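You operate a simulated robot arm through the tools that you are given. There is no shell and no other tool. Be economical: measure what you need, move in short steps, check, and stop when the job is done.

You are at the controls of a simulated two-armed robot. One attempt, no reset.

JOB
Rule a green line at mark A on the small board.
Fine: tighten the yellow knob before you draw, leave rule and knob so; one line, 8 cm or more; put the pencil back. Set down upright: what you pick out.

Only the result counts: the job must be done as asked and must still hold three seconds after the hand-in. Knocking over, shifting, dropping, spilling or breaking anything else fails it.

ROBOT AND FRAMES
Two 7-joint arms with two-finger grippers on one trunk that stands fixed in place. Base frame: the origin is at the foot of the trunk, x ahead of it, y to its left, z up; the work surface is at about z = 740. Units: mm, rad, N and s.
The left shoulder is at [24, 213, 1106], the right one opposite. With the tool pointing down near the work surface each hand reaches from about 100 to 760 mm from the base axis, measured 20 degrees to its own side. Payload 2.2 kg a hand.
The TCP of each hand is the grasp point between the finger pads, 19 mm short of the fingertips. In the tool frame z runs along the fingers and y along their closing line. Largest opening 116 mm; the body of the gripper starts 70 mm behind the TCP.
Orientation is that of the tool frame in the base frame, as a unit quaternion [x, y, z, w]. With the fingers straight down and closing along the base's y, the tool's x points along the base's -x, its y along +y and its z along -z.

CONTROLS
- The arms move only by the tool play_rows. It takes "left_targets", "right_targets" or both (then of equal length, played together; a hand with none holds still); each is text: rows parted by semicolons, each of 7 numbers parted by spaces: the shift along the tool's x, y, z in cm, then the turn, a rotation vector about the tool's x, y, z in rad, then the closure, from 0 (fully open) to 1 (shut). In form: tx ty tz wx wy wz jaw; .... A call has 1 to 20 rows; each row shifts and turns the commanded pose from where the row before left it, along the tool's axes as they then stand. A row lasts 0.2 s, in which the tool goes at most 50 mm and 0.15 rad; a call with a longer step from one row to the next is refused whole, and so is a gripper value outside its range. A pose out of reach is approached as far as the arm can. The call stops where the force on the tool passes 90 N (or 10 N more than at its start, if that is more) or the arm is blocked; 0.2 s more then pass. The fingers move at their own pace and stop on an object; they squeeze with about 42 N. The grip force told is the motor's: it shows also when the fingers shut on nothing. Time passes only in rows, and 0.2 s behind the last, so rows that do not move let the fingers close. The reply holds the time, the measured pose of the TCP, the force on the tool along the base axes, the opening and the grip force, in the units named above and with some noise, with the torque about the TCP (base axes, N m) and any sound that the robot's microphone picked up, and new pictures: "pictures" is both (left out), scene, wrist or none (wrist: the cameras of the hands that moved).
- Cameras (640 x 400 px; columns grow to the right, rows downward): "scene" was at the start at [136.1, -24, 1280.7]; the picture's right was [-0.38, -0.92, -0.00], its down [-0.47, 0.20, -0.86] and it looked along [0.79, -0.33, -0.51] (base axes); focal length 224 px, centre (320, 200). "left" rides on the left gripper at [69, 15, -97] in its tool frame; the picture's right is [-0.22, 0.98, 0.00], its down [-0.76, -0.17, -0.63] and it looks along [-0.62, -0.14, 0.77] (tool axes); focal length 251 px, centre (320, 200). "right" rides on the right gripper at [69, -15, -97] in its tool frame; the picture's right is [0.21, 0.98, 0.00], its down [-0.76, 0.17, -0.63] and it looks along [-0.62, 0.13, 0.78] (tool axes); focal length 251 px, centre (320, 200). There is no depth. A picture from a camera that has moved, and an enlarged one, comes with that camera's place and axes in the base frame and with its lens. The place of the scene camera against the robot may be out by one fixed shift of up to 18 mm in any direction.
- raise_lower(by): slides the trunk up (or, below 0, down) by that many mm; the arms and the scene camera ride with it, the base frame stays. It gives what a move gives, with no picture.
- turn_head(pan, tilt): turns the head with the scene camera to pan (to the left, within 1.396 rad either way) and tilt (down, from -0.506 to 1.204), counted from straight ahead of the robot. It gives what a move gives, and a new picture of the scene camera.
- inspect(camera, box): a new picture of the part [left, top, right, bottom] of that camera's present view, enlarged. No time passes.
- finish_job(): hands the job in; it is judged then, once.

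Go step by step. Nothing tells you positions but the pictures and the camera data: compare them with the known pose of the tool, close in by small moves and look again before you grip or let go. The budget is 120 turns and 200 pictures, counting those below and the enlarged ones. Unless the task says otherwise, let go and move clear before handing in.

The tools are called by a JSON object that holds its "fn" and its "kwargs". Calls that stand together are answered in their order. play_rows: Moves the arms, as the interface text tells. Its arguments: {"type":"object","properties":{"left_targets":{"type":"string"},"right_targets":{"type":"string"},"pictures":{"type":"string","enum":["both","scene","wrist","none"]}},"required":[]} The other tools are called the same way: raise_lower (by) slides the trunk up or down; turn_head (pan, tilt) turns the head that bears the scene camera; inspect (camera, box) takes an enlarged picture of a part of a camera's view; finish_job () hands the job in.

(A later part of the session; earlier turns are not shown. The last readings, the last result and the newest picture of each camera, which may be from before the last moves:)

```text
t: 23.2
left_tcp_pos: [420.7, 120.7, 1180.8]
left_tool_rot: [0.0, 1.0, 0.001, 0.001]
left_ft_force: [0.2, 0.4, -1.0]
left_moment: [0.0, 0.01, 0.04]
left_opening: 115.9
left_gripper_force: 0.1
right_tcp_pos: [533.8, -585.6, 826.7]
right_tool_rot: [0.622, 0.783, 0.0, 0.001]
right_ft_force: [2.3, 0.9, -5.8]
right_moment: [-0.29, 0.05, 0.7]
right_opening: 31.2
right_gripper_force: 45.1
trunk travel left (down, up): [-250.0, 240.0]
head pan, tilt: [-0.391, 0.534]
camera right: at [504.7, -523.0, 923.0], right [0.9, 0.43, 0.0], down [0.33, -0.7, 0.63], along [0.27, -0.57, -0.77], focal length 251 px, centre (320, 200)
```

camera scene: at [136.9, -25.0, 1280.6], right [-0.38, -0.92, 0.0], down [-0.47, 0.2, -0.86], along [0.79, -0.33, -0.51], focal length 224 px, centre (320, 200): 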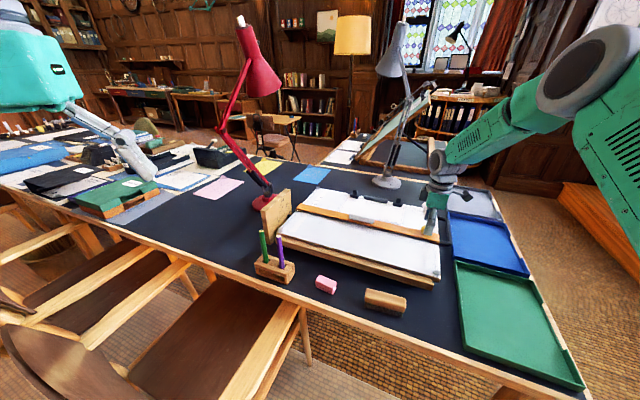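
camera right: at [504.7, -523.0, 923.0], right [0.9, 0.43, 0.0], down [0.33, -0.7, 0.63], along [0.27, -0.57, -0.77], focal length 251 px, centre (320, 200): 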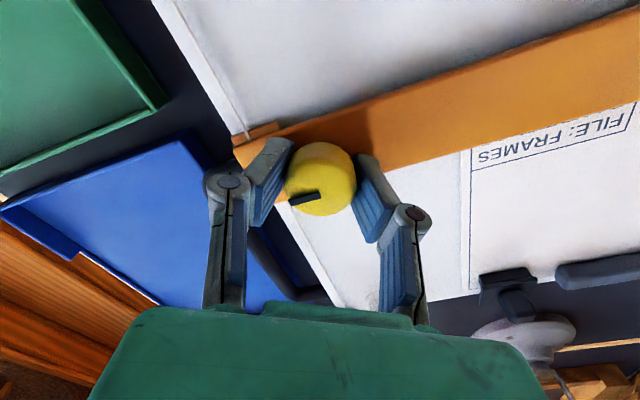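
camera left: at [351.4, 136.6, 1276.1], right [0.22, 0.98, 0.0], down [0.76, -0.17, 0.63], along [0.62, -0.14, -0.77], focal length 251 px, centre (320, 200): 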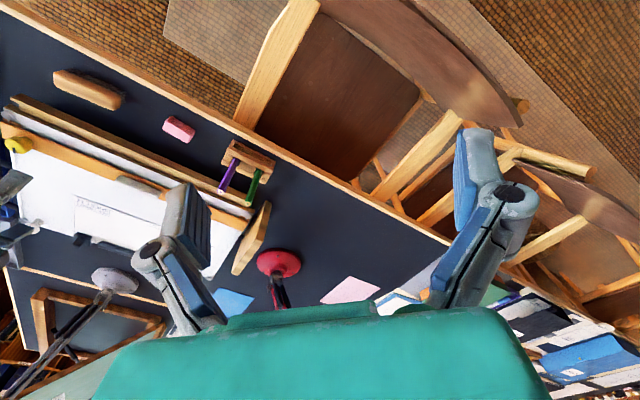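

The fingers now slip on the knob, so it's at its stop and tight. I'll release, lift, turn back and recheck the mark.

{"fn": "play_rows", "kwargs": {"right_targets": "0 0 0 0 0 0 0.5;0 0 0 0 0 0 0.4;0 0 -2 0 0 0 0.4;0 0 -4 0 0 0 0.4;0 0 -4 0 0 0 0.2;0 0 0 0 0 -0.1413 0;0 0 0 0 0 -0.1413 0;0 0 0 0 0 -0.1413 0;0 0 0 0 0 -0.1413 0;0 0 0 0 0 -0.1413 0;0 0 0 0 0 -0.1413 0;0 0 0 0 0 -0.1413 0;0 0 0 0 0 -0.1413 0;0 0 0 0 0 -0.1413 0;0 0 0 0 0 -0.1413 0;0 0 0 0 0 -0.1413 0;0 0 0 0 0 -0.1413 0;0 0 0 0 0 -0.1413 0;0 0 0 0 0 -0.1413 0;0 0 0 0 0 -0.1413 0", "pictures": "wrist"}}

{"fn": "play_rows", "kwargs": {"right_targets": "-4 0 0 0 0 0 0;-4 0 0 0 0 0 0;-4 0 0 0 0 0 0;-4 0 0 0 0 0 0;-4 0 0 0 0 0 0;0 -0.7 0 0 0 0 0;0 0 0 0 0 0 0", "pictures": "none"}}

{"fn": "inspect", "kwargs": {"camera": "right", "box": [180, 200, 340, 300]}}

```text
t: 27.4
left_tcp_pos: [419.6, 121.5, 1180.8]
left_tool_rot: [0.0, 1.0, -0.001, 0.001]
left_ft_force: [-0.6, 0.1, -0.1]
left_moment: [0.04, 0.01, 0.01]
left_opening: 116.0
left_gripper_force: 0.1
right_tcp_pos: [533.5, -584.4, 927.5]
right_tool_rot: [-0.38, 0.925, 0.0, 0.001]
right_ft_force: [-1.2, 0.3, 0.7]
right_moment: [-0.01, -0.01, -0.05]
right_opening: 116.2
right_gripper_force: 0.2
trunk travel left (down, up): [-250.0, 240.0]
head pan, tilt: [-0.391, 0.534]
camera right: at [496.2, -645.8, 1023.2], right [-0.84, 0.54, 0.0], down [0.42, 0.65, 0.63], along [0.34, 0.53, -0.77], focal length 251 px, centre (320, 200)
```

right: 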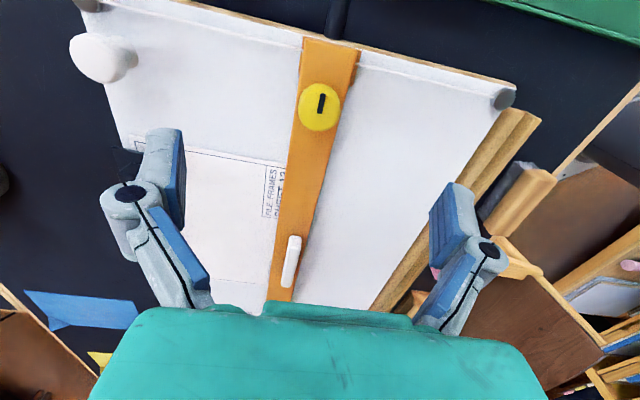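

```text
t: 29.0
left_tcp_pos: [419.9, 119.9, 1180.8]
left_tool_rot: [0.0, 1.0, 0.001, 0.001]
left_ft_force: [-0.3, -0.3, 0.3]
left_moment: [0.03, 0.01, -0.02]
left_opening: 115.9
left_gripper_force: 0.1
right_tcp_pos: [680.3, -449.6, 926.0]
right_tool_rot: [-0.381, 0.925, 0.0, 0.0]
right_ft_force: [-0.6, -0.1, -0.2]
right_moment: [0.02, 0.01, 0.04]
right_opening: 116.2
right_gripper_force: 0.1
trunk travel left (down, up): [-250.0, 240.0]
head pan, tilt: [-0.391, 0.534]
```

```text
4.00 times, centred on (260, 250) of right
camera zoom: at [643.8, -511.1, 1022.8], right [-0.84, 0.55, 0.0], down [0.42, 0.65, 0.63], along [0.35, 0.53, -0.77], focal length 1006 px, centre (560, 0)
```

zoom: 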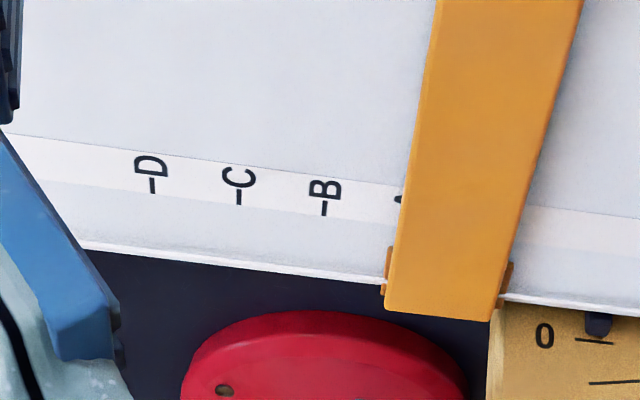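

Knob pointer turned about 100°, but the rule seems to have crept a few mm past A. I'll measure again from the same viewpoint as before.

{"fn": "play_rows", "kwargs": {"right_targets": "0 1.6 0 0 0 0 0;0 0 0 0 0 0 0;0 0 0 0 0 0 0", "pictures": "none"}}

{"fn": "inspect", "kwargs": {"camera": "right", "box": [200, 210, 296, 270]}}

```text
t: 29.8
left_tcp_pos: [420.5, 119.5, 1180.6]
left_tool_rot: [0.0, 1.0, 0.0, 0.0]
left_ft_force: [0.5, -0.9, 0.5]
left_moment: [0.01, 0.0, 0.03]
left_opening: 116.1
left_gripper_force: 0.0
right_tcp_pos: [670.5, -439.2, 928.1]
right_tool_rot: [-0.38, 0.925, 0.0, 0.001]
right_ft_force: [-0.7, -0.3, -0.8]
right_moment: [0.01, 0.05, 0.0]
right_opening: 115.9
right_gripper_force: 0.1
trunk travel left (down, up): [-250.0, 240.0]
head pan, tilt: [-0.391, 0.534]
```

```text
6.67 times, centred on (248, 240) of right
camera zoom: at [632.7, -499.5, 1022.7], right [-0.84, 0.54, 0.0], down [0.42, 0.65, 0.63], along [0.35, 0.53, -0.77], focal length 1676 px, centre (800, -67)
```

zoom: 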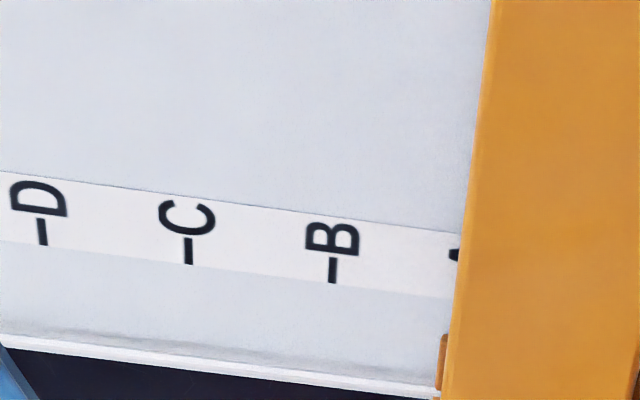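

The rule is 4 mm past A. I'll go back to the knob with the fingers closing along the rule (so gripping can't shift it), loosen it, move the rule back, and retighten.

{"fn": "play_rows", "kwargs": {"right_targets": "4 -0.16 0 0 0 0 0.4;4 -0.16 0 0 0 0 0.4;4 -0.16 0 0 0 0 0.4;4 -0.16 0 0 0 0 0.4;4 -0.16 0 0 0 0 0.4;0 0 0 0 0 0.1423 0.4;0 0 0 0 0 0.1423 0.4;0 0 0 0 0 0.1423 0.4;0 0 0 0 0 0.1423 0.4;0 0 0 0 0 0.1423 0.4;0 0 0 0 0 0.1423 0.4;0 0 0 0 0 0.1423 0.4;0 0 0 0 0 0.1423 0.4;0 0 0 0 0 0.1423 0.4;0 0 0 0 0 0.1423 0.4;0 0 0 0 0 0.1423 0.4;0 0 4 0 0 0 0.4;0 0 3 0 0 0 0.4;0 0 0 0 0 0 0.4", "pictures": "wrist"}}

```text
t: 33.8
left_tcp_pos: [419.2, 121.8, 1180.9]
left_tool_rot: [0.001, 1.0, 0.0, 0.001]
left_ft_force: [-0.9, -0.2, 0.3]
left_moment: [0.02, -0.02, -0.01]
left_opening: 115.9
left_gripper_force: 0.1
right_tcp_pos: [533.3, -584.1, 856.9]
right_tool_rot: [0.383, 0.924, 0.0, 0.001]
right_ft_force: [0.1, 0.6, -0.7]
right_moment: [0.02, -0.03, -0.02]
right_opening: 69.7
right_gripper_force: 0.1
trunk travel left (down, up): [-250.0, 240.0]
head pan, tilt: [-0.391, 0.534]
camera right: at [474.4, -547.2, 953.1], right [0.54, 0.84, 0.0], down [0.65, -0.42, 0.63], along [0.53, -0.34, -0.77], focal length 251 px, centre (320, 200)
```

right: 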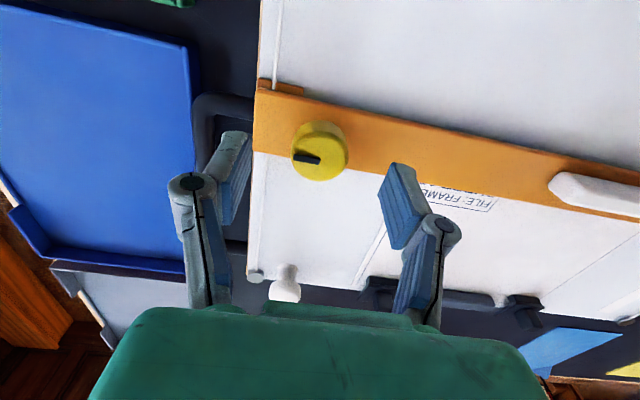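

Centred. I'll lower, grip and read the pose before loosening.

{"fn": "play_rows", "kwargs": {"right_targets": "0 0 1.5 0 0 0 0.4;0 0 1.5 0 0 0 0.4;0 0 0 0 0 0 0.6;0 0 0 0 0 0 0.8;0 0 0 0 0 0 0.8", "pictures": "none"}}

{"fn": "play_rows", "kwargs": {"right_targets": "0 0 0 0 0 -0.12 0.8;0 0 0 0 0 -0.12 0.8;0 0 0 0 0 -0.12 0.8;0 0 0 0 0 -0.12 0.8;0 0 0 0 0 -0.12 0.8;0 0 0 0 0 0 0.8", "pictures": "wrist"}}

```text
t: 35.0
left_tcp_pos: [421.1, 120.1, 1178.6]
left_tool_rot: [0.0, 1.0, 0.0, 0.0]
left_ft_force: [0.3, -1.2, -0.2]
left_moment: [-0.03, 0.05, 0.02]
left_opening: 116.0
left_gripper_force: 0.1
right_tcp_pos: [533.2, -585.5, 826.7]
right_tool_rot: [0.383, 0.924, 0.002, 0.0]
right_ft_force: [3.5, -0.2, -4.8]
right_moment: [-0.29, -0.38, 0.03]
right_opening: 32.8
right_gripper_force: 45.2
trunk travel left (down, up): [-250.0, 240.0]
head pan, tilt: [-0.391, 0.534]
```

```text
t: 36.4
left_tcp_pos: [420.2, 121.5, 1180.3]
left_tool_rot: [0.0, 1.0, 0.0, 0.001]
left_ft_force: [0.2, 0.3, -0.4]
left_moment: [0.03, 0.01, -0.02]
left_opening: 116.1
left_gripper_force: 0.0
right_tcp_pos: [532.9, -585.2, 826.9]
right_tool_rot: [0.093, 0.996, 0.001, -0.001]
right_ft_force: [1.0, 0.2, -2.4]
right_moment: [-0.03, -0.02, 0.0]
right_opening: 32.6
right_gripper_force: 44.7
trunk travel left (down, up): [-250.0, 240.0]
head pan, tilt: [-0.391, 0.534]
camera right: at [463.5, -588.0, 922.7], right [-0.03, 1.0, 0.0], down [0.77, 0.02, 0.63], along [0.63, 0.02, -0.77], focal length 251 px, centre (320, 200)
```

right: 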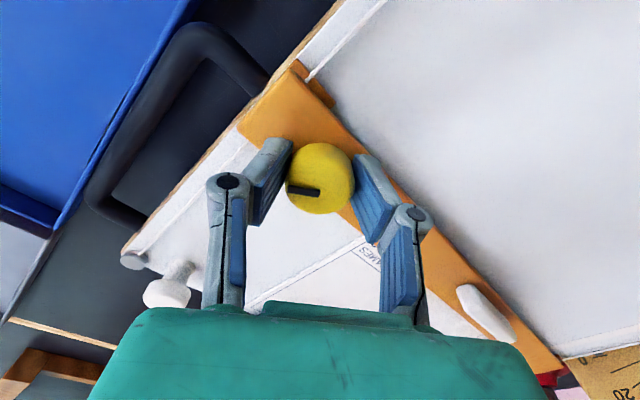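

The knob loosened with the hand. Now I shift 4.3 mm back down the board.

{"fn": "play_rows", "kwargs": {"right_targets": "0.18 0.12 0 0 0 0 0.8;0.18 0.12 0 0 0 0 0.8;0 0 0 0 0 0 0.8", "pictures": "none"}}

{"fn": "inspect", "kwargs": {"camera": "scene", "box": [280, 180, 376, 240]}}

```text
t: 37.2
left_tcp_pos: [418.8, 119.4, 1179.5]
left_tool_rot: [0.0, 1.0, 0.0, 0.0]
left_ft_force: [-0.1, 0.7, -0.6]
left_moment: [0.01, 0.01, -0.01]
left_opening: 115.8
left_gripper_force: 0.1
right_tcp_pos: [529.4, -582.3, 826.9]
right_tool_rot: [0.092, 0.996, -0.001, 0.001]
right_ft_force: [2.5, 1.3, -0.4]
right_moment: [-0.01, 0.03, 0.01]
right_opening: 32.5
right_gripper_force: 44.7
trunk travel left (down, up): [-250.0, 240.0]
head pan, tilt: [-0.391, 0.534]
```

```text
6.67 times, centred on (328, 210) of scene
camera zoom: at [137.5, -25.1, 1280.5], right [-0.38, -0.92, 0.0], down [-0.47, 0.2, -0.86], along [0.79, -0.33, -0.51], focal length 1497 px, centre (267, 133)
```

zoom: 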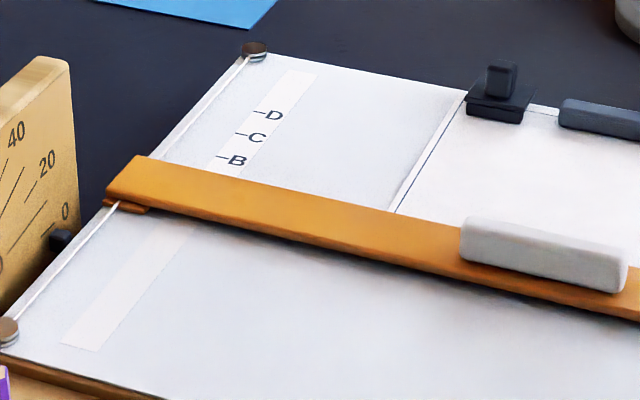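

It shifted 4.5 mm easily. Now I retighten to the stop.

{"fn": "play_rows", "kwargs": {"right_targets": "0 0 0 0 0 0.12 0.8;0 0 0 0 0 0.12 0.8;0 0 0 0 0 0.12 0.8;0 0 0 0 0 0.12 0.8;0 0 0 0 0 0.12 0.8;0 0 0 0 0 0.12 0.8;0 0 0 0 0 0.12 0.8;0 0 0 0 0 0 0.8", "pictures": "wrist"}}

```text
t: 39.0
left_tcp_pos: [420.8, 121.2, 1179.6]
left_tool_rot: [0.0, 1.0, 0.0, 0.001]
left_ft_force: [0.1, 0.1, -0.1]
left_moment: [-0.03, -0.03, 0.0]
left_opening: 116.1
left_gripper_force: 0.0
right_tcp_pos: [529.9, -580.8, 827.3]
right_tool_rot: [0.492, 0.871, 0.0, 0.0]
right_ft_force: [5.3, 7.6, -6.5]
right_moment: [0.08, 0.08, 0.75]
right_opening: 32.0
right_gripper_force: 44.5
trunk travel left (down, up): [-250.0, 240.0]
head pan, tilt: [-0.391, 0.534]
camera right: at [482.6, -530.8, 922.5], right [0.73, 0.69, 0.0], down [0.53, -0.56, 0.63], along [0.44, -0.46, -0.78], focal length 251 px, centre (320, 200)
```

right: 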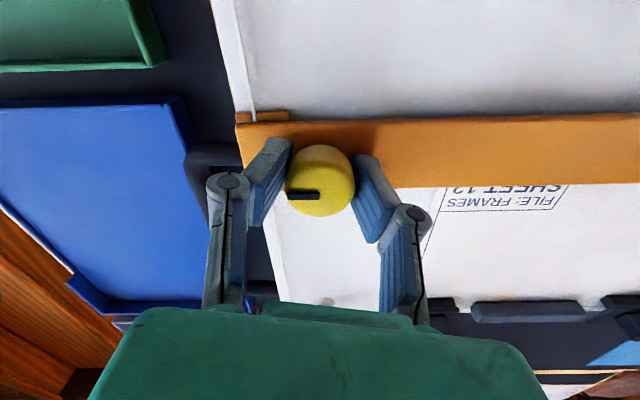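

{"fn": "play_rows", "kwargs": {"right_targets": "0 0 0 0 0 0 0.5;0 0 0 0 0 0 0.4;0 0 -2 0 0 0 0.4;0 0 -4 0 0 0 0.4;0 0 -4 0 0 0 0.2;0 0 0 0 0 -0.139 0;0 0 0 0 0 -0.139 0;0 0 0 0 0 -0.139 0;0 0 0 0 0 -0.139 0;0 0 0 0 0 -0.139 0;0 0 0 0 0 -0.139 0;0 0 0 0 0 -0.139 0;0 0 0 0 0 -0.139 0;0 0 0 0 0 -0.139 0;0 0 0 0 0 -0.139 0;0 0 0 0 0 -0.139 0;0 0 0 0 0 -0.139 0;0 0 0 0 0 -0.139 0", "pictures": "wrist"}}

{"fn": "play_rows", "kwargs": {"right_targets": "-4 0.1 0 0 0 0 0;-4 0.1 0 0 0 0 0;-4 0.1 0 0 0 0 0;-4 0.1 0 0 0 0 0;-4 0.1 0 0 0 0 0;0 0 0 0 0 0 0;0 0 0 0 0 0 0", "pictures": "none"}}

{"fn": "inspect", "kwargs": {"camera": "right", "box": [200, 210, 296, 270]}}

```text
t: 42.8
left_tcp_pos: [419.8, 121.4, 1180.3]
left_tool_rot: [0.0, 1.0, 0.0, 0.001]
left_ft_force: [0.7, 0.1, 0.7]
left_moment: [0.02, 0.0, 0.02]
left_opening: 115.9
left_gripper_force: 0.0
right_tcp_pos: [530.3, -581.9, 928.7]
right_tool_rot: [-0.381, 0.925, 0.001, 0.001]
right_ft_force: [-0.1, -0.9, 0.3]
right_moment: [0.01, 0.02, 0.02]
right_opening: 116.0
right_gripper_force: 0.0
trunk travel left (down, up): [-250.0, 240.0]
head pan, tilt: [-0.391, 0.534]
camera right: at [492.1, -642.3, 1023.0], right [-0.84, 0.54, 0.0], down [0.42, 0.65, 0.63], along [0.34, 0.53, -0.77], focal length 251 px, centre (320, 200)
```

right: 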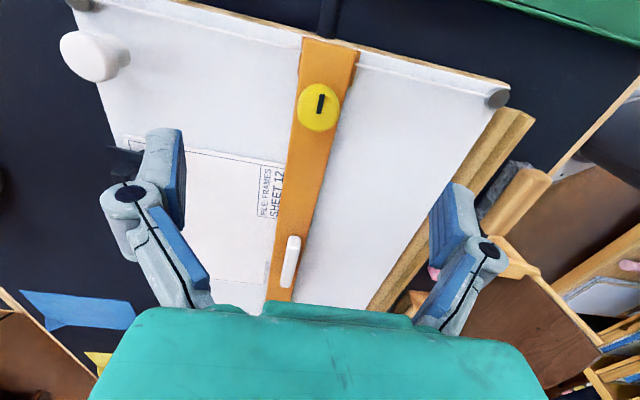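

```text
t: 44.4
left_tcp_pos: [420.6, 120.2, 1180.8]
left_tool_rot: [0.0, 1.0, 0.001, 0.001]
left_ft_force: [0.2, 0.6, -0.5]
left_moment: [0.02, -0.02, 0.0]
left_opening: 115.8
left_gripper_force: 0.2
right_tcp_pos: [669.1, -437.2, 926.3]
right_tool_rot: [-0.38, 0.925, 0.0, 0.001]
right_ft_force: [-0.1, -0.3, 0.3]
right_moment: [-0.01, 0.04, 0.05]
right_opening: 116.1
right_gripper_force: 0.0
trunk travel left (down, up): [-250.0, 240.0]
head pan, tilt: [-0.391, 0.534]
```

```text
6.67 times, centred on (248, 240) of right
camera zoom: at [631.7, -498.5, 1023.0], right [-0.84, 0.54, 0.0], down [0.42, 0.65, 0.63], along [0.34, 0.53, -0.77], focal length 1676 px, centre (800, -67)
```

zoom: 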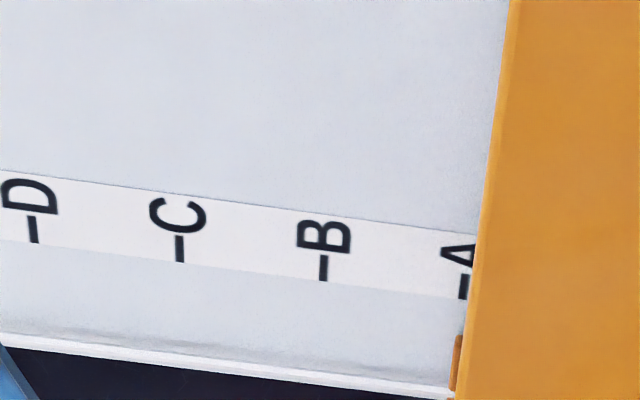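

The edge is 2 mm below the tick and the knob is tight. That suits me, since the lead of an upright pencil runs about 2 mm off the edge, on A. Next I fetch the green pencil.

{"fn": "play_rows", "kwargs": {"right_targets": "0 0 -4 0 0 0 0;0 0 -4.5 0 0 0 0;-2.56 3.27 0 0 0 0 0;-2.56 3.27 0 0 0 0 0;-2.56 3.27 0 0 0 0 0;-2.56 3.27 0 0 0 0 0;-2.56 3.27 0 0 0 0 0;-2.56 3.27 0 0 0 0 0;-2.56 3.27 0 0 0 0 0;-2.56 3.27 0 0 0 0 0;-2.0 2.4 0 0 0 0 0;0 0 0 0 0 0 0"}}

{"fn": "inspect", "kwargs": {"camera": "right", "box": [220, 50, 380, 150]}}

```text
t: 47.0
left_tcp_pos: [419.6, 122.4, 1180.8]
left_tool_rot: [0.0, 1.0, -0.002, 0.0]
left_ft_force: [0.7, -0.3, 0.2]
left_moment: [-0.02, 0.01, 0.0]
left_opening: 115.9
left_gripper_force: 0.0
right_tcp_pos: [627.8, -74.3, 1011.8]
right_tool_rot: [-0.379, 0.925, -0.001, 0.001]
right_ft_force: [-0.5, -0.6, -0.1]
right_moment: [0.03, 0.02, 0.04]
right_opening: 115.7
right_gripper_force: 0.1
trunk travel left (down, up): [-250.0, 240.0]
head pan, tilt: [-0.391, 0.534]
camera scene: at [137.4, -20.4, 1280.7], right [-0.38, -0.92, 0.0], down [-0.47, 0.19, -0.86], along [0.79, -0.33, -0.51], focal length 224 px, centre (320, 200)
camera right: at [590.1, -133.8, 1108.1], right [-0.84, 0.54, 0.0], down [0.42, 0.65, 0.63], along [0.35, 0.53, -0.77], focal length 251 px, centre (320, 200)
```

scene: 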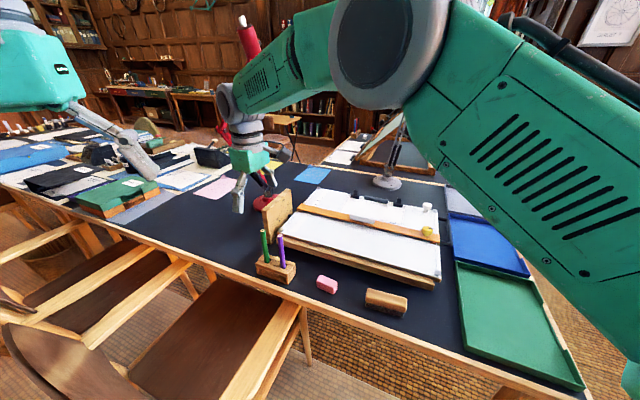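
right: 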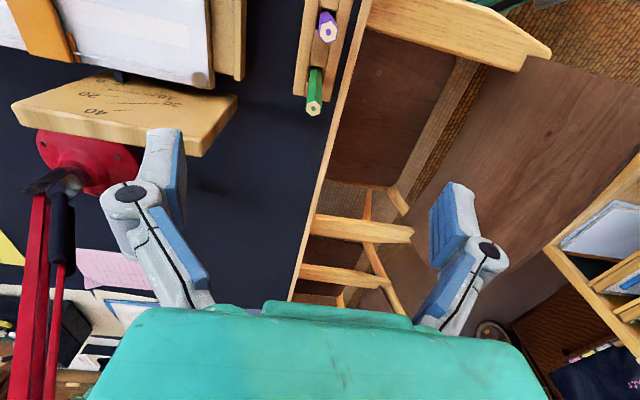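

```text
4.00 times, centred on (300, 100) of right
camera zoom: at [590.1, -133.8, 1108.1], right [-0.84, 0.54, 0.0], down [0.42, 0.65, 0.63], along [0.35, 0.53, -0.77], focal length 1006 px, centre (400, 600)
```

zoom: 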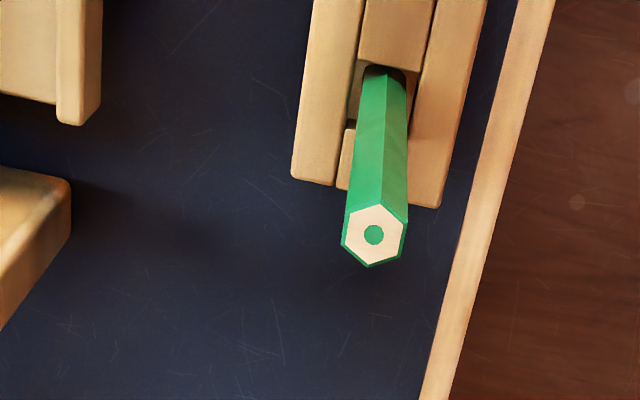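

Green pencil's flat end is up (tip down in the holder), near [631,-78] with its top at about 912. I'll centre and go lower.

{"fn": "play_rows", "kwargs": {"right_targets": "0 -0.5 2.5 0 0 0 0.3;0 0 2.5 0 0 0 0.5;0 0 0 0 0 0 0.5;0 0 0 0 0 0 0.5", "pictures": "none"}}

{"fn": "inspect", "kwargs": {"camera": "right", "box": [220, 60, 380, 160]}}

{"fn": "inspect", "kwargs": {"camera": "scene", "box": [216, 170, 312, 290]}}

```text
t: 48.0
left_tcp_pos: [420.0, 122.5, 1179.2]
left_tool_rot: [0.0, 1.0, -0.002, 0.001]
left_ft_force: [0.5, -0.1, 0.7]
left_moment: [0.0, -0.02, 0.01]
left_opening: 115.9
left_gripper_force: 0.0
right_tcp_pos: [630.4, -78.2, 961.9]
right_tool_rot: [-0.381, 0.925, -0.001, 0.0]
right_ft_force: [-0.4, 0.4, -0.5]
right_moment: [0.0, 0.02, 0.03]
right_opening: 58.0
right_gripper_force: 0.1
trunk travel left (down, up): [-250.0, 240.0]
head pan, tilt: [-0.391, 0.534]
```

```text
4.00 times, centred on (300, 110) of right
camera zoom: at [593.6, -138.7, 1058.4], right [-0.84, 0.54, 0.0], down [0.42, 0.65, 0.63], along [0.34, 0.53, -0.77], focal length 1006 px, centre (400, 560)
```

zoom: 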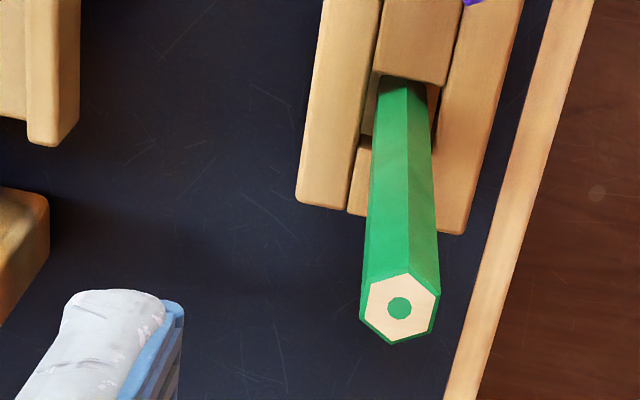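

```text
3.33 times, centred on (264, 230) of scene
camera zoom: at [137.7, -20.8, 1280.6], right [-0.38, -0.92, 0.0], down [-0.47, 0.19, -0.86], along [0.79, -0.33, -0.51], focal length 748 px, centre (507, 100)
```

zoom: 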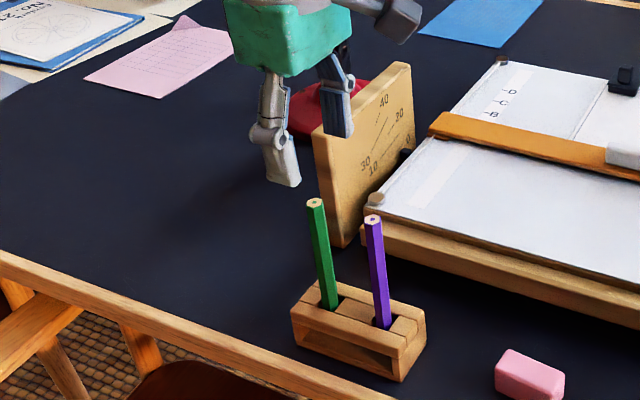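

Pencil is well centred (top near z 906). I'll descend around it and close.

{"fn": "play_rows", "kwargs": {"right_targets": "-0.2 0 2.7 0 0 0 0.5;0 0 2.7 0 0 0 0.5;0 0 2.7 0 0 0 0.5;0 0 2.7 0 0 0 0.5;0 0 0 0 0 0 0.5", "pictures": "none"}}

{"fn": "inspect", "kwargs": {"camera": "right", "box": [160, 60, 480, 260]}}

{"fn": "inspect", "kwargs": {"camera": "scene", "box": [216, 190, 312, 290]}}

```text
t: 49.2
left_tcp_pos: [420.6, 123.1, 1179.6]
left_tool_rot: [0.0, 1.0, -0.001, 0.001]
left_ft_force: [0.0, -0.9, -0.2]
left_moment: [0.01, -0.01, 0.01]
left_opening: 115.9
left_gripper_force: 0.0
right_tcp_pos: [633.7, -78.0, 854.6]
right_tool_rot: [-0.38, 0.925, -0.001, 0.0]
right_ft_force: [-1.3, 0.7, 0.7]
right_moment: [0.02, -0.04, 0.0]
right_opening: 58.2
right_gripper_force: 0.0
trunk travel left (down, up): [-250.0, 240.0]
head pan, tilt: [-0.391, 0.534]
```

```text
2.00 times, centred on (320, 160) of right
camera zoom: at [595.4, -137.6, 951.3], right [-0.84, 0.54, 0.0], down [0.42, 0.65, 0.63], along [0.35, 0.53, -0.77], focal length 503 px, centre (320, 280)
```

zoom: 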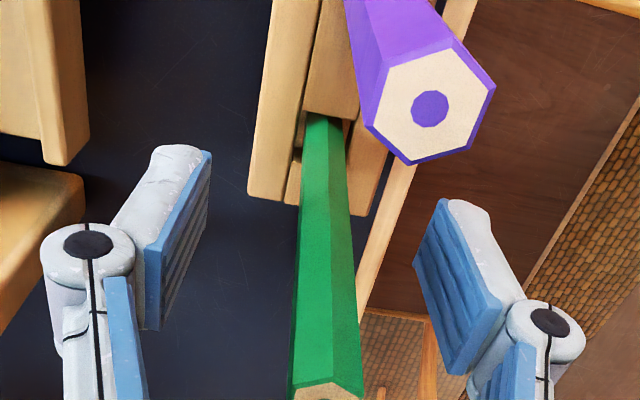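

```text
4.00 times, centred on (264, 240) of scene
camera zoom: at [137.1, -20.8, 1280.8], right [-0.38, -0.92, 0.0], down [-0.47, 0.19, -0.86], along [0.79, -0.33, -0.51], focal length 898 px, centre (544, 40)
```

zoom: 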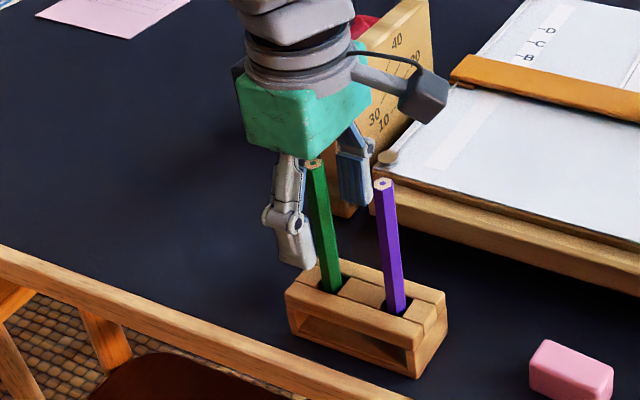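

The fingers straddle the green pencil and clear the purple one. I'll close on it.

{"fn": "play_rows", "kwargs": {"right_targets": "0 0 0 0 0 0 0.7;0 0 0 0 0 0 0.85;0 0 0 0 0 0 1;0 0 0 0 0 0 1", "pictures": "none"}}

{"fn": "inspect", "kwargs": {"camera": "scene", "box": [216, 190, 312, 290]}}

{"fn": "inspect", "kwargs": {"camera": "right", "box": [160, 60, 480, 260]}}

```text
t: 50.2
left_tcp_pos: [420.8, 123.2, 1179.6]
left_tool_rot: [0.0, 1.0, 0.0, 0.0]
left_ft_force: [-0.8, 0.5, -0.3]
left_moment: [0.0, -0.01, 0.01]
left_opening: 115.9
left_gripper_force: 0.0
right_tcp_pos: [632.7, -77.4, 854.5]
right_tool_rot: [-0.38, 0.925, -0.001, 0.0]
right_ft_force: [-0.3, 0.1, 0.6]
right_moment: [0.01, -0.03, 0.04]
right_opening: 12.4
right_gripper_force: 39.5
trunk travel left (down, up): [-250.0, 240.0]
head pan, tilt: [-0.391, 0.534]
```

```text
4.00 times, centred on (264, 240) of scene
camera zoom: at [137.5, -20.8, 1280.7], right [-0.38, -0.92, 0.0], down [-0.47, 0.19, -0.86], along [0.79, -0.33, -0.51], focal length 898 px, centre (544, 40)
```

zoom: 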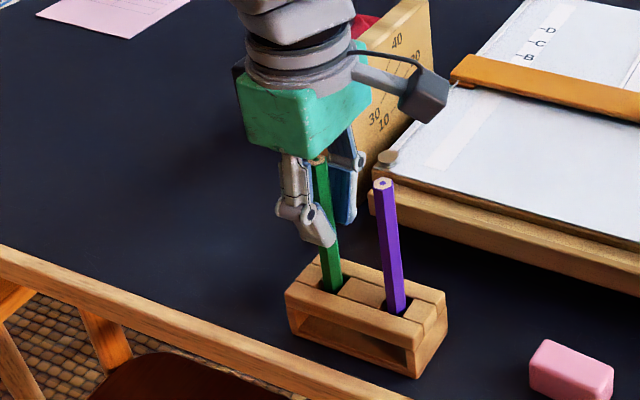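

```text
2.00 times, centred on (320, 160) of right
camera zoom: at [595.9, -137.8, 951.2], right [-0.84, 0.54, 0.0], down [0.42, 0.65, 0.63], along [0.34, 0.53, -0.77], focal length 503 px, centre (320, 280)
```

zoom: 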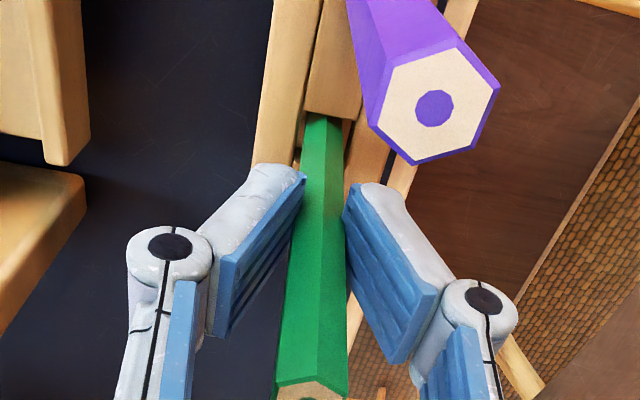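

Gripped (12.4 mm). I'll lift straight up; the return pose is [632.7,-77.4,854.5].

{"fn": "play_rows", "kwargs": {"right_targets": "0 0 -1 0 0 0 1;0 0 -2 0 0 0 1;0 0 -3 0 0 0 1;0 0 -4 0 0 0 1;0 0 -4 0 0 0 1;0 0 0 0 0 0 1"}}

{"fn": "inspect", "kwargs": {"camera": "scene", "box": [200, 150, 296, 290]}}

{"fn": "inspect", "kwargs": {"camera": "right", "box": [220, 50, 420, 175]}}

{"fn": "inspect", "kwargs": {"camera": "left", "box": [150, 100, 310, 200]}}

```text
t: 51.6
left_tcp_pos: [419.8, 122.3, 1179.0]
left_tool_rot: [0.0, 1.0, -0.001, 0.0]
left_ft_force: [0.2, -0.5, 0.8]
left_moment: [0.02, -0.01, 0.01]
left_opening: 116.2
left_gripper_force: 0.1
right_tcp_pos: [632.6, -76.5, 993.9]
right_tool_rot: [-0.381, 0.925, -0.001, 0.001]
right_ft_force: [0.2, -0.6, -0.7]
right_moment: [0.01, 0.02, -0.02]
right_opening: 12.3
right_gripper_force: 38.8
trunk travel left (down, up): [-250.0, 240.0]
head pan, tilt: [-0.391, 0.534]
camera scene: at [137.9, -20.8, 1280.6], right [-0.38, -0.92, 0.0], down [-0.47, 0.19, -0.86], along [0.79, -0.33, -0.51], focal length 224 px, centre (320, 200)
camera right: at [595.1, -136.8, 1090.8], right [-0.84, 0.54, 0.0], down [0.42, 0.65, 0.63], along [0.34, 0.53, -0.78], focal length 251 px, centre (320, 200)
```

scene: 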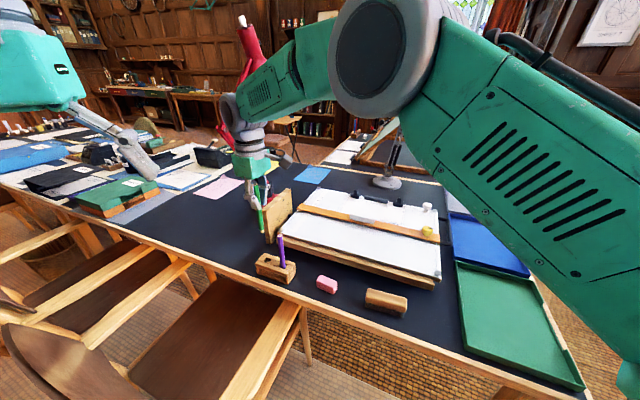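
right: 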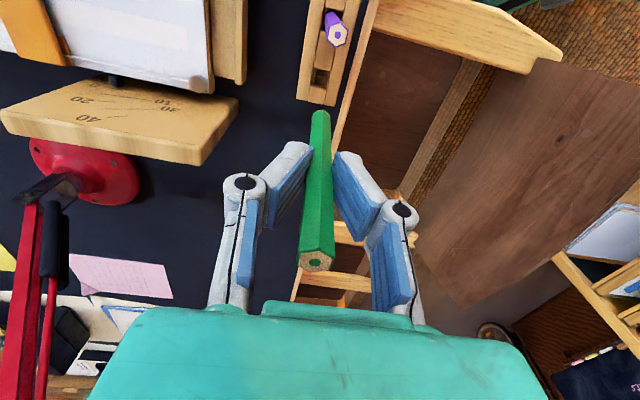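

```text
2.86 times, centred on (248, 220) of scene
camera zoom: at [137.9, -20.8, 1280.6], right [-0.38, -0.92, 0.0], down [-0.47, 0.19, -0.86], along [0.79, -0.33, -0.51], focal length 642 px, centre (526, 143)
```

zoom: 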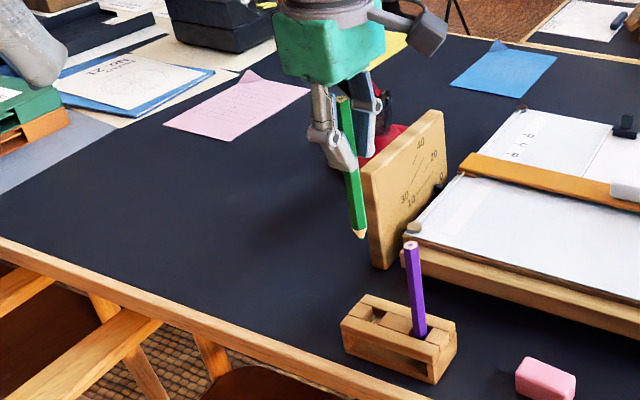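

```text
3.20 times, centred on (320, 112) of right
camera zoom: at [595.1, -136.8, 1090.8], right [-0.84, 0.54, 0.0], down [0.42, 0.65, 0.63], along [0.34, 0.53, -0.78], focal length 805 px, centre (320, 480)
```

zoom: 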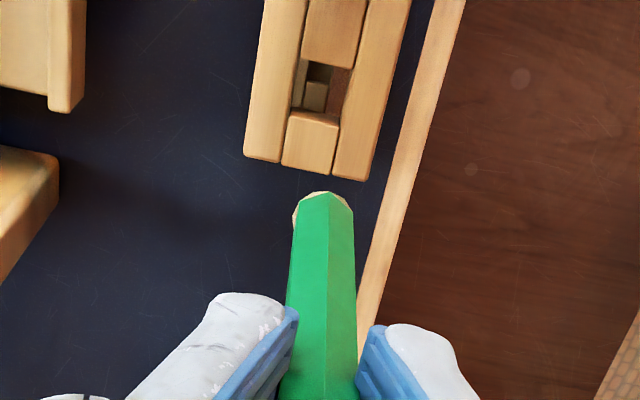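

```text
4.00 times, centred on (230, 150) of left
camera zoom: at [351.9, 139.3, 1275.6], right [0.22, 0.98, 0.0], down [0.76, -0.17, 0.63], along [0.62, -0.14, -0.77], focal length 1006 px, centre (680, 400)
```

zoom: 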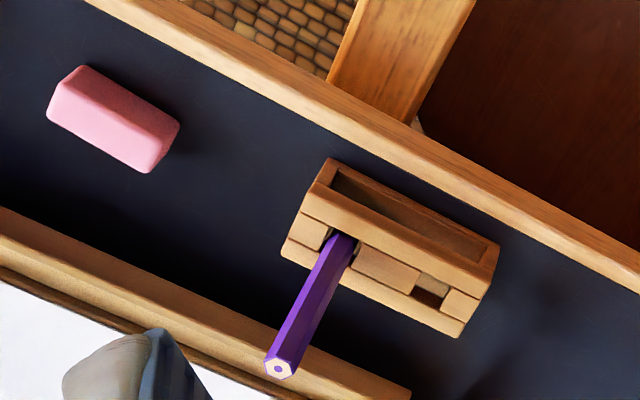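

The pencil is upright in the grip, with its tip about 97 mm below the TCP. I'll check the tip's cone shape and the board's layout before drawing.

{"fn": "inspect", "kwargs": {"camera": "scene", "box": [240, 195, 288, 245]}}

{"fn": "inspect", "kwargs": {"camera": "scene", "box": [285, 180, 445, 260]}}

```text
8.00 times, centred on (264, 220) of scene
camera zoom: at [137.9, -20.8, 1280.6], right [-0.38, -0.92, 0.0], down [-0.47, 0.19, -0.86], along [0.79, -0.33, -0.51], focal length 1796 px, centre (768, 40)
```

zoom: 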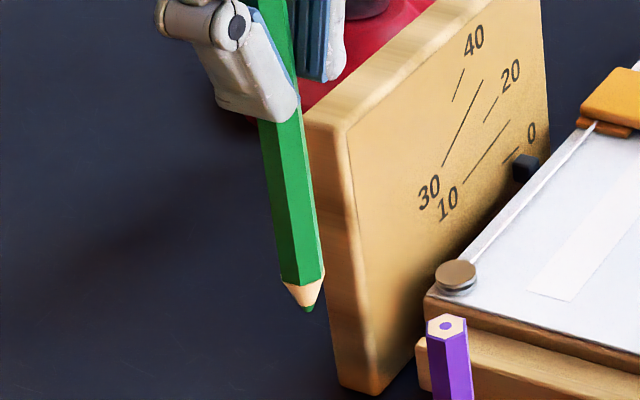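

```text
4.00 times, centred on (365, 220) of scene
camera zoom: at [137.9, -20.8, 1280.6], right [-0.38, -0.92, 0.0], down [-0.47, 0.19, -0.86], along [0.79, -0.33, -0.51], focal length 898 px, centre (140, 120)
```

zoom: 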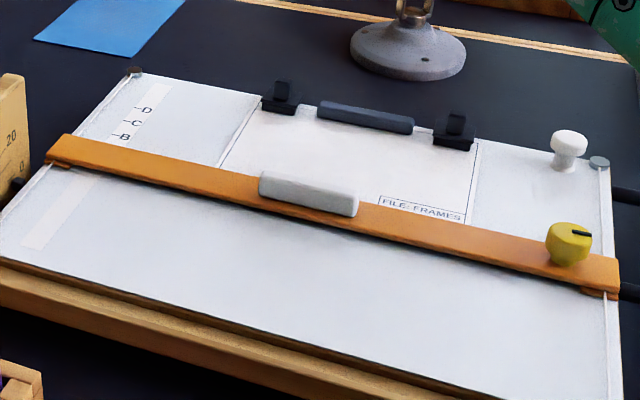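

The cone is blunt, so an upright pencil touching the edge draws about 4–5 mm off it, roughly 2 mm past A, which is acceptable. I'll carry it over the board to above the sheet's blank part and lean it along the rule for reach.

{"fn": "play_rows", "kwargs": {"right_targets": "0 0 -2 0 0 0 1;2.297 -3.484 0 0 0 0 1;2.297 -3.484 0 0 0 0 1;2.297 -3.484 0 0 0 0 1;2.297 -3.484 0 0 0 0 1;2.297 -3.484 0 0 0 0 1;2.297 -3.484 0 0 0 0 1;2.297 -3.484 0 0 0 0 1;2.297 -3.484 0 0 0 0 1;2.297 -3.484 0 0 0 0 1;0 0 0 0 -0.1 0 1;0 0 0 0 -0.1 0 1;0 0 0 0 -0.1 0 1;0 0 0 0 0 0 1;0 0 0 0 0 0 1"}}

{"fn": "inspect", "kwargs": {"camera": "scene", "box": [320, 150, 448, 240]}}

```text
t: 54.8
left_tcp_pos: [420.9, 120.6, 1179.9]
left_tool_rot: [0.0, 1.0, 0.0, 0.001]
left_ft_force: [-0.3, 0.0, 0.3]
left_moment: [0.0, -0.01, 0.01]
left_opening: 116.0
left_gripper_force: 0.0
right_tcp_pos: [696.5, -440.7, 1012.7]
right_tool_rot: [-0.375, 0.915, 0.057, 0.139]
right_ft_force: [-0.4, 0.2, 1.2]
right_moment: [0.03, 0.03, 0.0]
right_opening: 12.2
right_gripper_force: 39.0
right hand out of reach, approached as far as the arm can: row 10
trunk travel left (down, up): [-250.0, 240.0]
head pan, tilt: [-0.391, 0.534]
camera scene: at [137.8, -24.1, 1280.5], right [-0.38, -0.92, 0.0], down [-0.47, 0.2, -0.86], along [0.79, -0.33, -0.51], focal length 224 px, centre (320, 200)
camera right: at [640.6, -520.4, 1083.5], right [-0.83, 0.55, -0.06], down [0.26, 0.49, 0.83], along [0.49, 0.67, -0.56], focal length 251 px, centre (320, 200)
```

scene: 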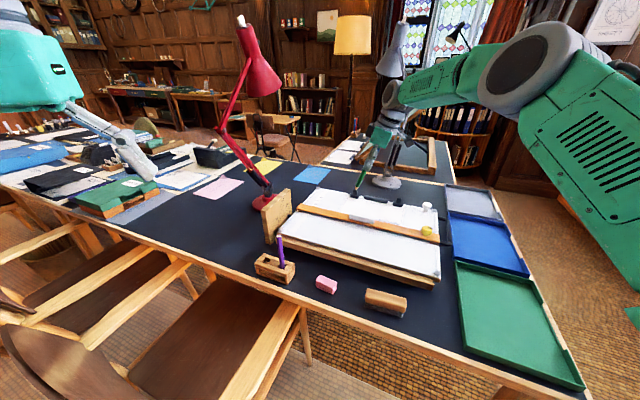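
right: 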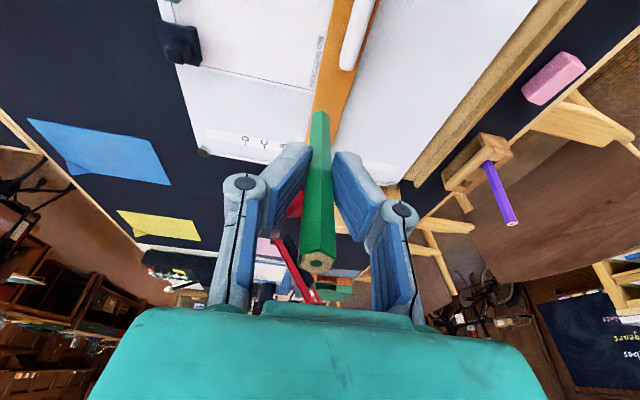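

```text
4.44 times, centred on (384, 195) of scene
camera zoom: at [137.8, -24.1, 1280.5], right [-0.38, -0.92, 0.0], down [-0.47, 0.2, -0.86], along [0.79, -0.33, -0.51], focal length 998 px, centre (36, 222)
```

zoom: 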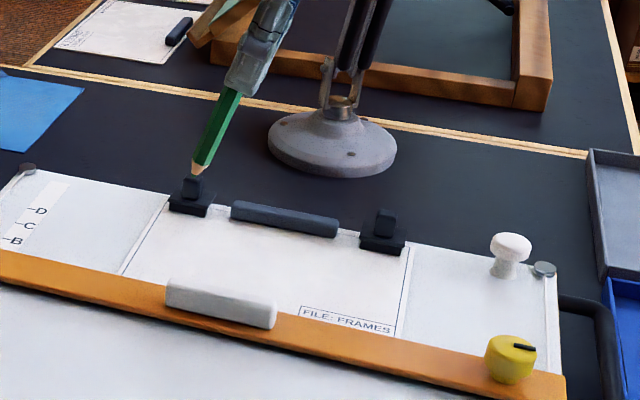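

Reach is fine leaned. I'll lower the tip to about 30 mm over the sheet, slightly beyond the rule edge, and look.

{"fn": "play_rows", "kwargs": {"right_targets": "0.94 -0.275 2.195 0 0 0 1;0.94 -0.275 2.195 0 0 0 1;0.94 -0.275 2.195 0 0 0 1;0.94 -0.275 2.195 0 0 0 1;0 0 0 0 0 0 1;0 0 0 0 0 0 1"}}

{"fn": "inspect", "kwargs": {"camera": "scene", "box": [330, 180, 410, 230]}}

{"fn": "inspect", "kwargs": {"camera": "right", "box": [240, 50, 400, 150]}}

```text
t: 56.2
left_tcp_pos: [419.3, 120.5, 1180.6]
left_tool_rot: [0.0, 1.0, 0.0, 0.001]
left_ft_force: [-1.1, -0.1, -0.4]
left_moment: [0.02, -0.03, 0.0]
left_opening: 115.9
left_gripper_force: 0.0
right_tcp_pos: [695.8, -457.5, 917.5]
right_tool_rot: [-0.376, 0.915, 0.056, 0.139]
right_ft_force: [0.4, 0.6, -0.2]
right_moment: [-0.01, -0.03, 0.02]
right_opening: 12.7
right_gripper_force: 39.3
trunk travel left (down, up): [-250.0, 240.0]
head pan, tilt: [-0.391, 0.534]
camera scene: at [137.7, -24.1, 1280.6], right [-0.38, -0.92, 0.0], down [-0.47, 0.2, -0.86], along [0.79, -0.33, -0.51], focal length 224 px, centre (320, 200)
camera right: at [641.3, -536.1, 989.0], right [-0.83, 0.55, -0.06], down [0.26, 0.49, 0.83], along [0.49, 0.67, -0.56], focal length 251 px, centre (320, 200)
```

scene: 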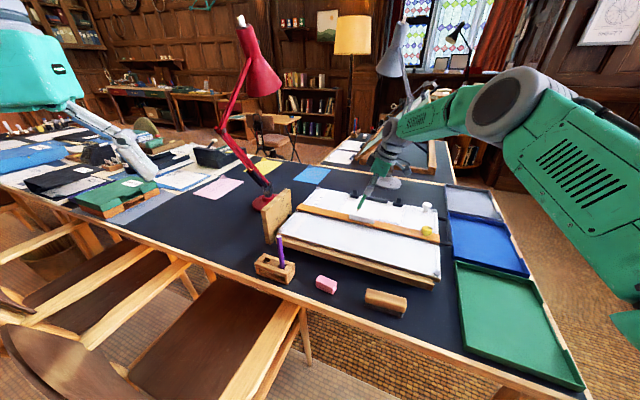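
right: 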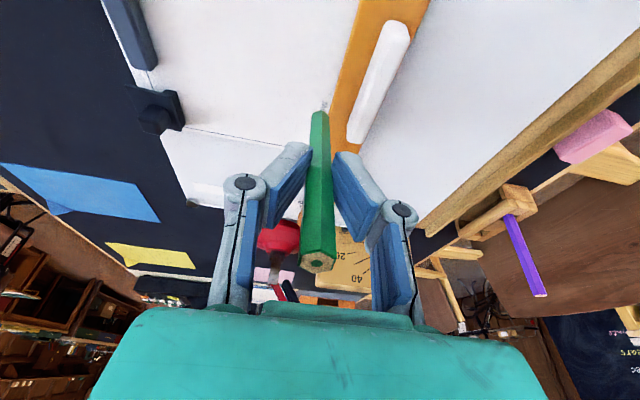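

```text
8.00 times, centred on (370, 205) of scene
camera zoom: at [137.7, -24.1, 1280.6], right [-0.38, -0.92, 0.0], down [-0.47, 0.2, -0.86], along [0.79, -0.33, -0.51], focal length 1796 px, centre (-80, 160)
```

zoom: 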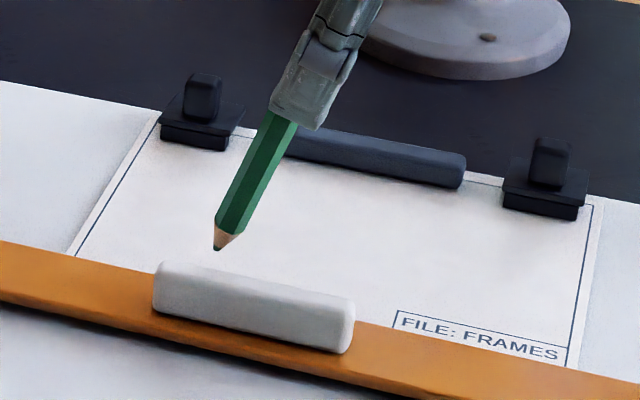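

```text
4.00 times, centred on (320, 100) of right
camera zoom: at [641.3, -536.1, 989.0], right [-0.83, 0.55, -0.06], down [0.26, 0.49, 0.83], along [0.49, 0.67, -0.56], focal length 1006 px, centre (320, 600)
```

zoom: 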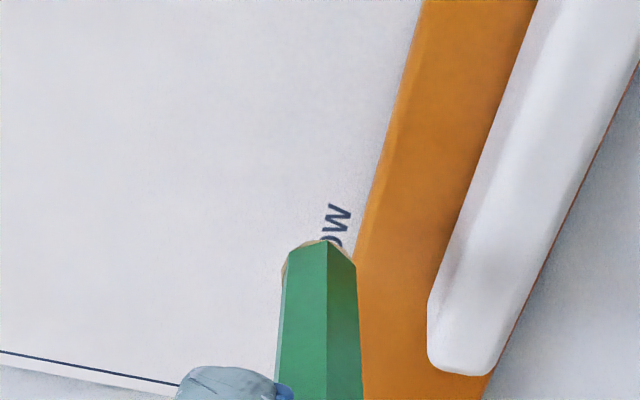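

The tip is about 25–30 mm above the sheet and 10 mm off the rule edge. I'll descend in small steps watching the force.

{"fn": "play_rows", "kwargs": {"right_targets": "0.295 0 0.955 0 0 0 1;0.295 0 0.955 0 0 0 1;0 0 0 0 0 0 1;0 0 0 0 0 0 1", "pictures": "none"}}

{"fn": "inspect", "kwargs": {"camera": "right", "box": [240, 50, 400, 150]}}

{"fn": "inspect", "kwargs": {"camera": "scene", "box": [330, 185, 394, 225]}}

```text
t: 57.2
left_tcp_pos: [419.9, 121.2, 1180.7]
left_tool_rot: [0.0, 1.0, 0.0, 0.001]
left_ft_force: [-1.0, 0.2, 0.8]
left_moment: [0.0, 0.0, 0.0]
left_opening: 116.0
left_gripper_force: 0.0
right_tcp_pos: [696.4, -456.5, 897.9]
right_tool_rot: [-0.376, 0.914, 0.058, 0.139]
right_ft_force: [-0.6, 0.4, 0.6]
right_moment: [-0.05, 0.0, 0.03]
right_opening: 12.1
right_gripper_force: 38.8
trunk travel left (down, up): [-250.0, 240.0]
head pan, tilt: [-0.391, 0.534]
```

```text
4.00 times, centred on (320, 100) of right
camera zoom: at [641.8, -536.3, 969.2], right [-0.83, 0.55, -0.06], down [0.26, 0.49, 0.83], along [0.49, 0.67, -0.56], focal length 1006 px, centre (320, 600)
```

zoom: 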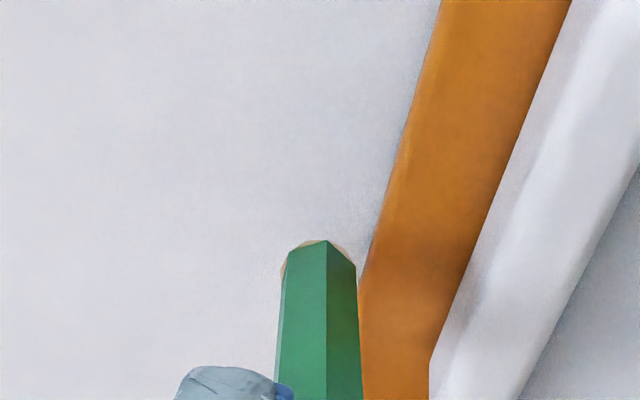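

```text
10.00 times, centred on (362, 205) of scene
camera zoom: at [137.8, -24.2, 1280.6], right [-0.38, -0.92, 0.0], down [-0.47, 0.2, -0.86], along [0.79, -0.33, -0.51], focal length 2246 px, centre (-100, 150)
```

zoom: 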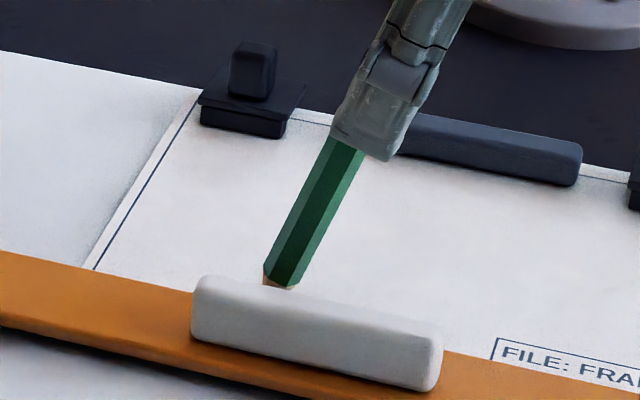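

{"fn": "play_rows", "kwargs": {"right_targets": "0.1 0.25 0.29 0 0 0 1;0.06 0.25 0.19 0 0 0 1;0 0 0 0 0 0 1;0 0 0 0 0 0 1", "pictures": "none"}}

{"fn": "inspect", "kwargs": {"camera": "right", "box": [280, 70, 376, 130]}}

```text
t: 58.2
left_tcp_pos: [419.9, 121.9, 1180.0]
left_tool_rot: [-0.001, 1.0, 0.001, 0.001]
left_ft_force: [0.5, 0.8, 0.5]
left_moment: [0.05, 0.02, -0.02]
left_opening: 116.1
left_gripper_force: 0.2
right_tcp_pos: [693.1, -454.2, 895.0]
right_tool_rot: [-0.375, 0.915, 0.056, 0.14]
right_ft_force: [-0.8, 0.1, 10.6]
right_moment: [0.24, -0.24, 0.01]
right_opening: 12.4
right_gripper_force: 39.1
trunk travel left (down, up): [-250.0, 240.0]
head pan, tilt: [-0.391, 0.534]
```

```text
6.67 times, centred on (328, 100) of right
camera zoom: at [637.2, -532.1, 965.7], right [-0.83, 0.55, -0.07], down [0.26, 0.49, 0.83], along [0.49, 0.67, -0.56], focal length 1676 px, centre (267, 867)
```

zoom: 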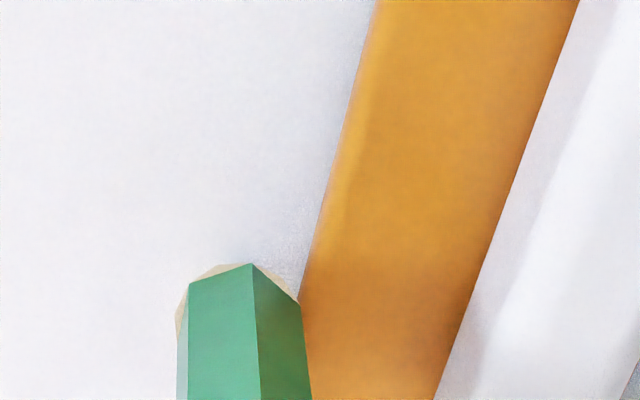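

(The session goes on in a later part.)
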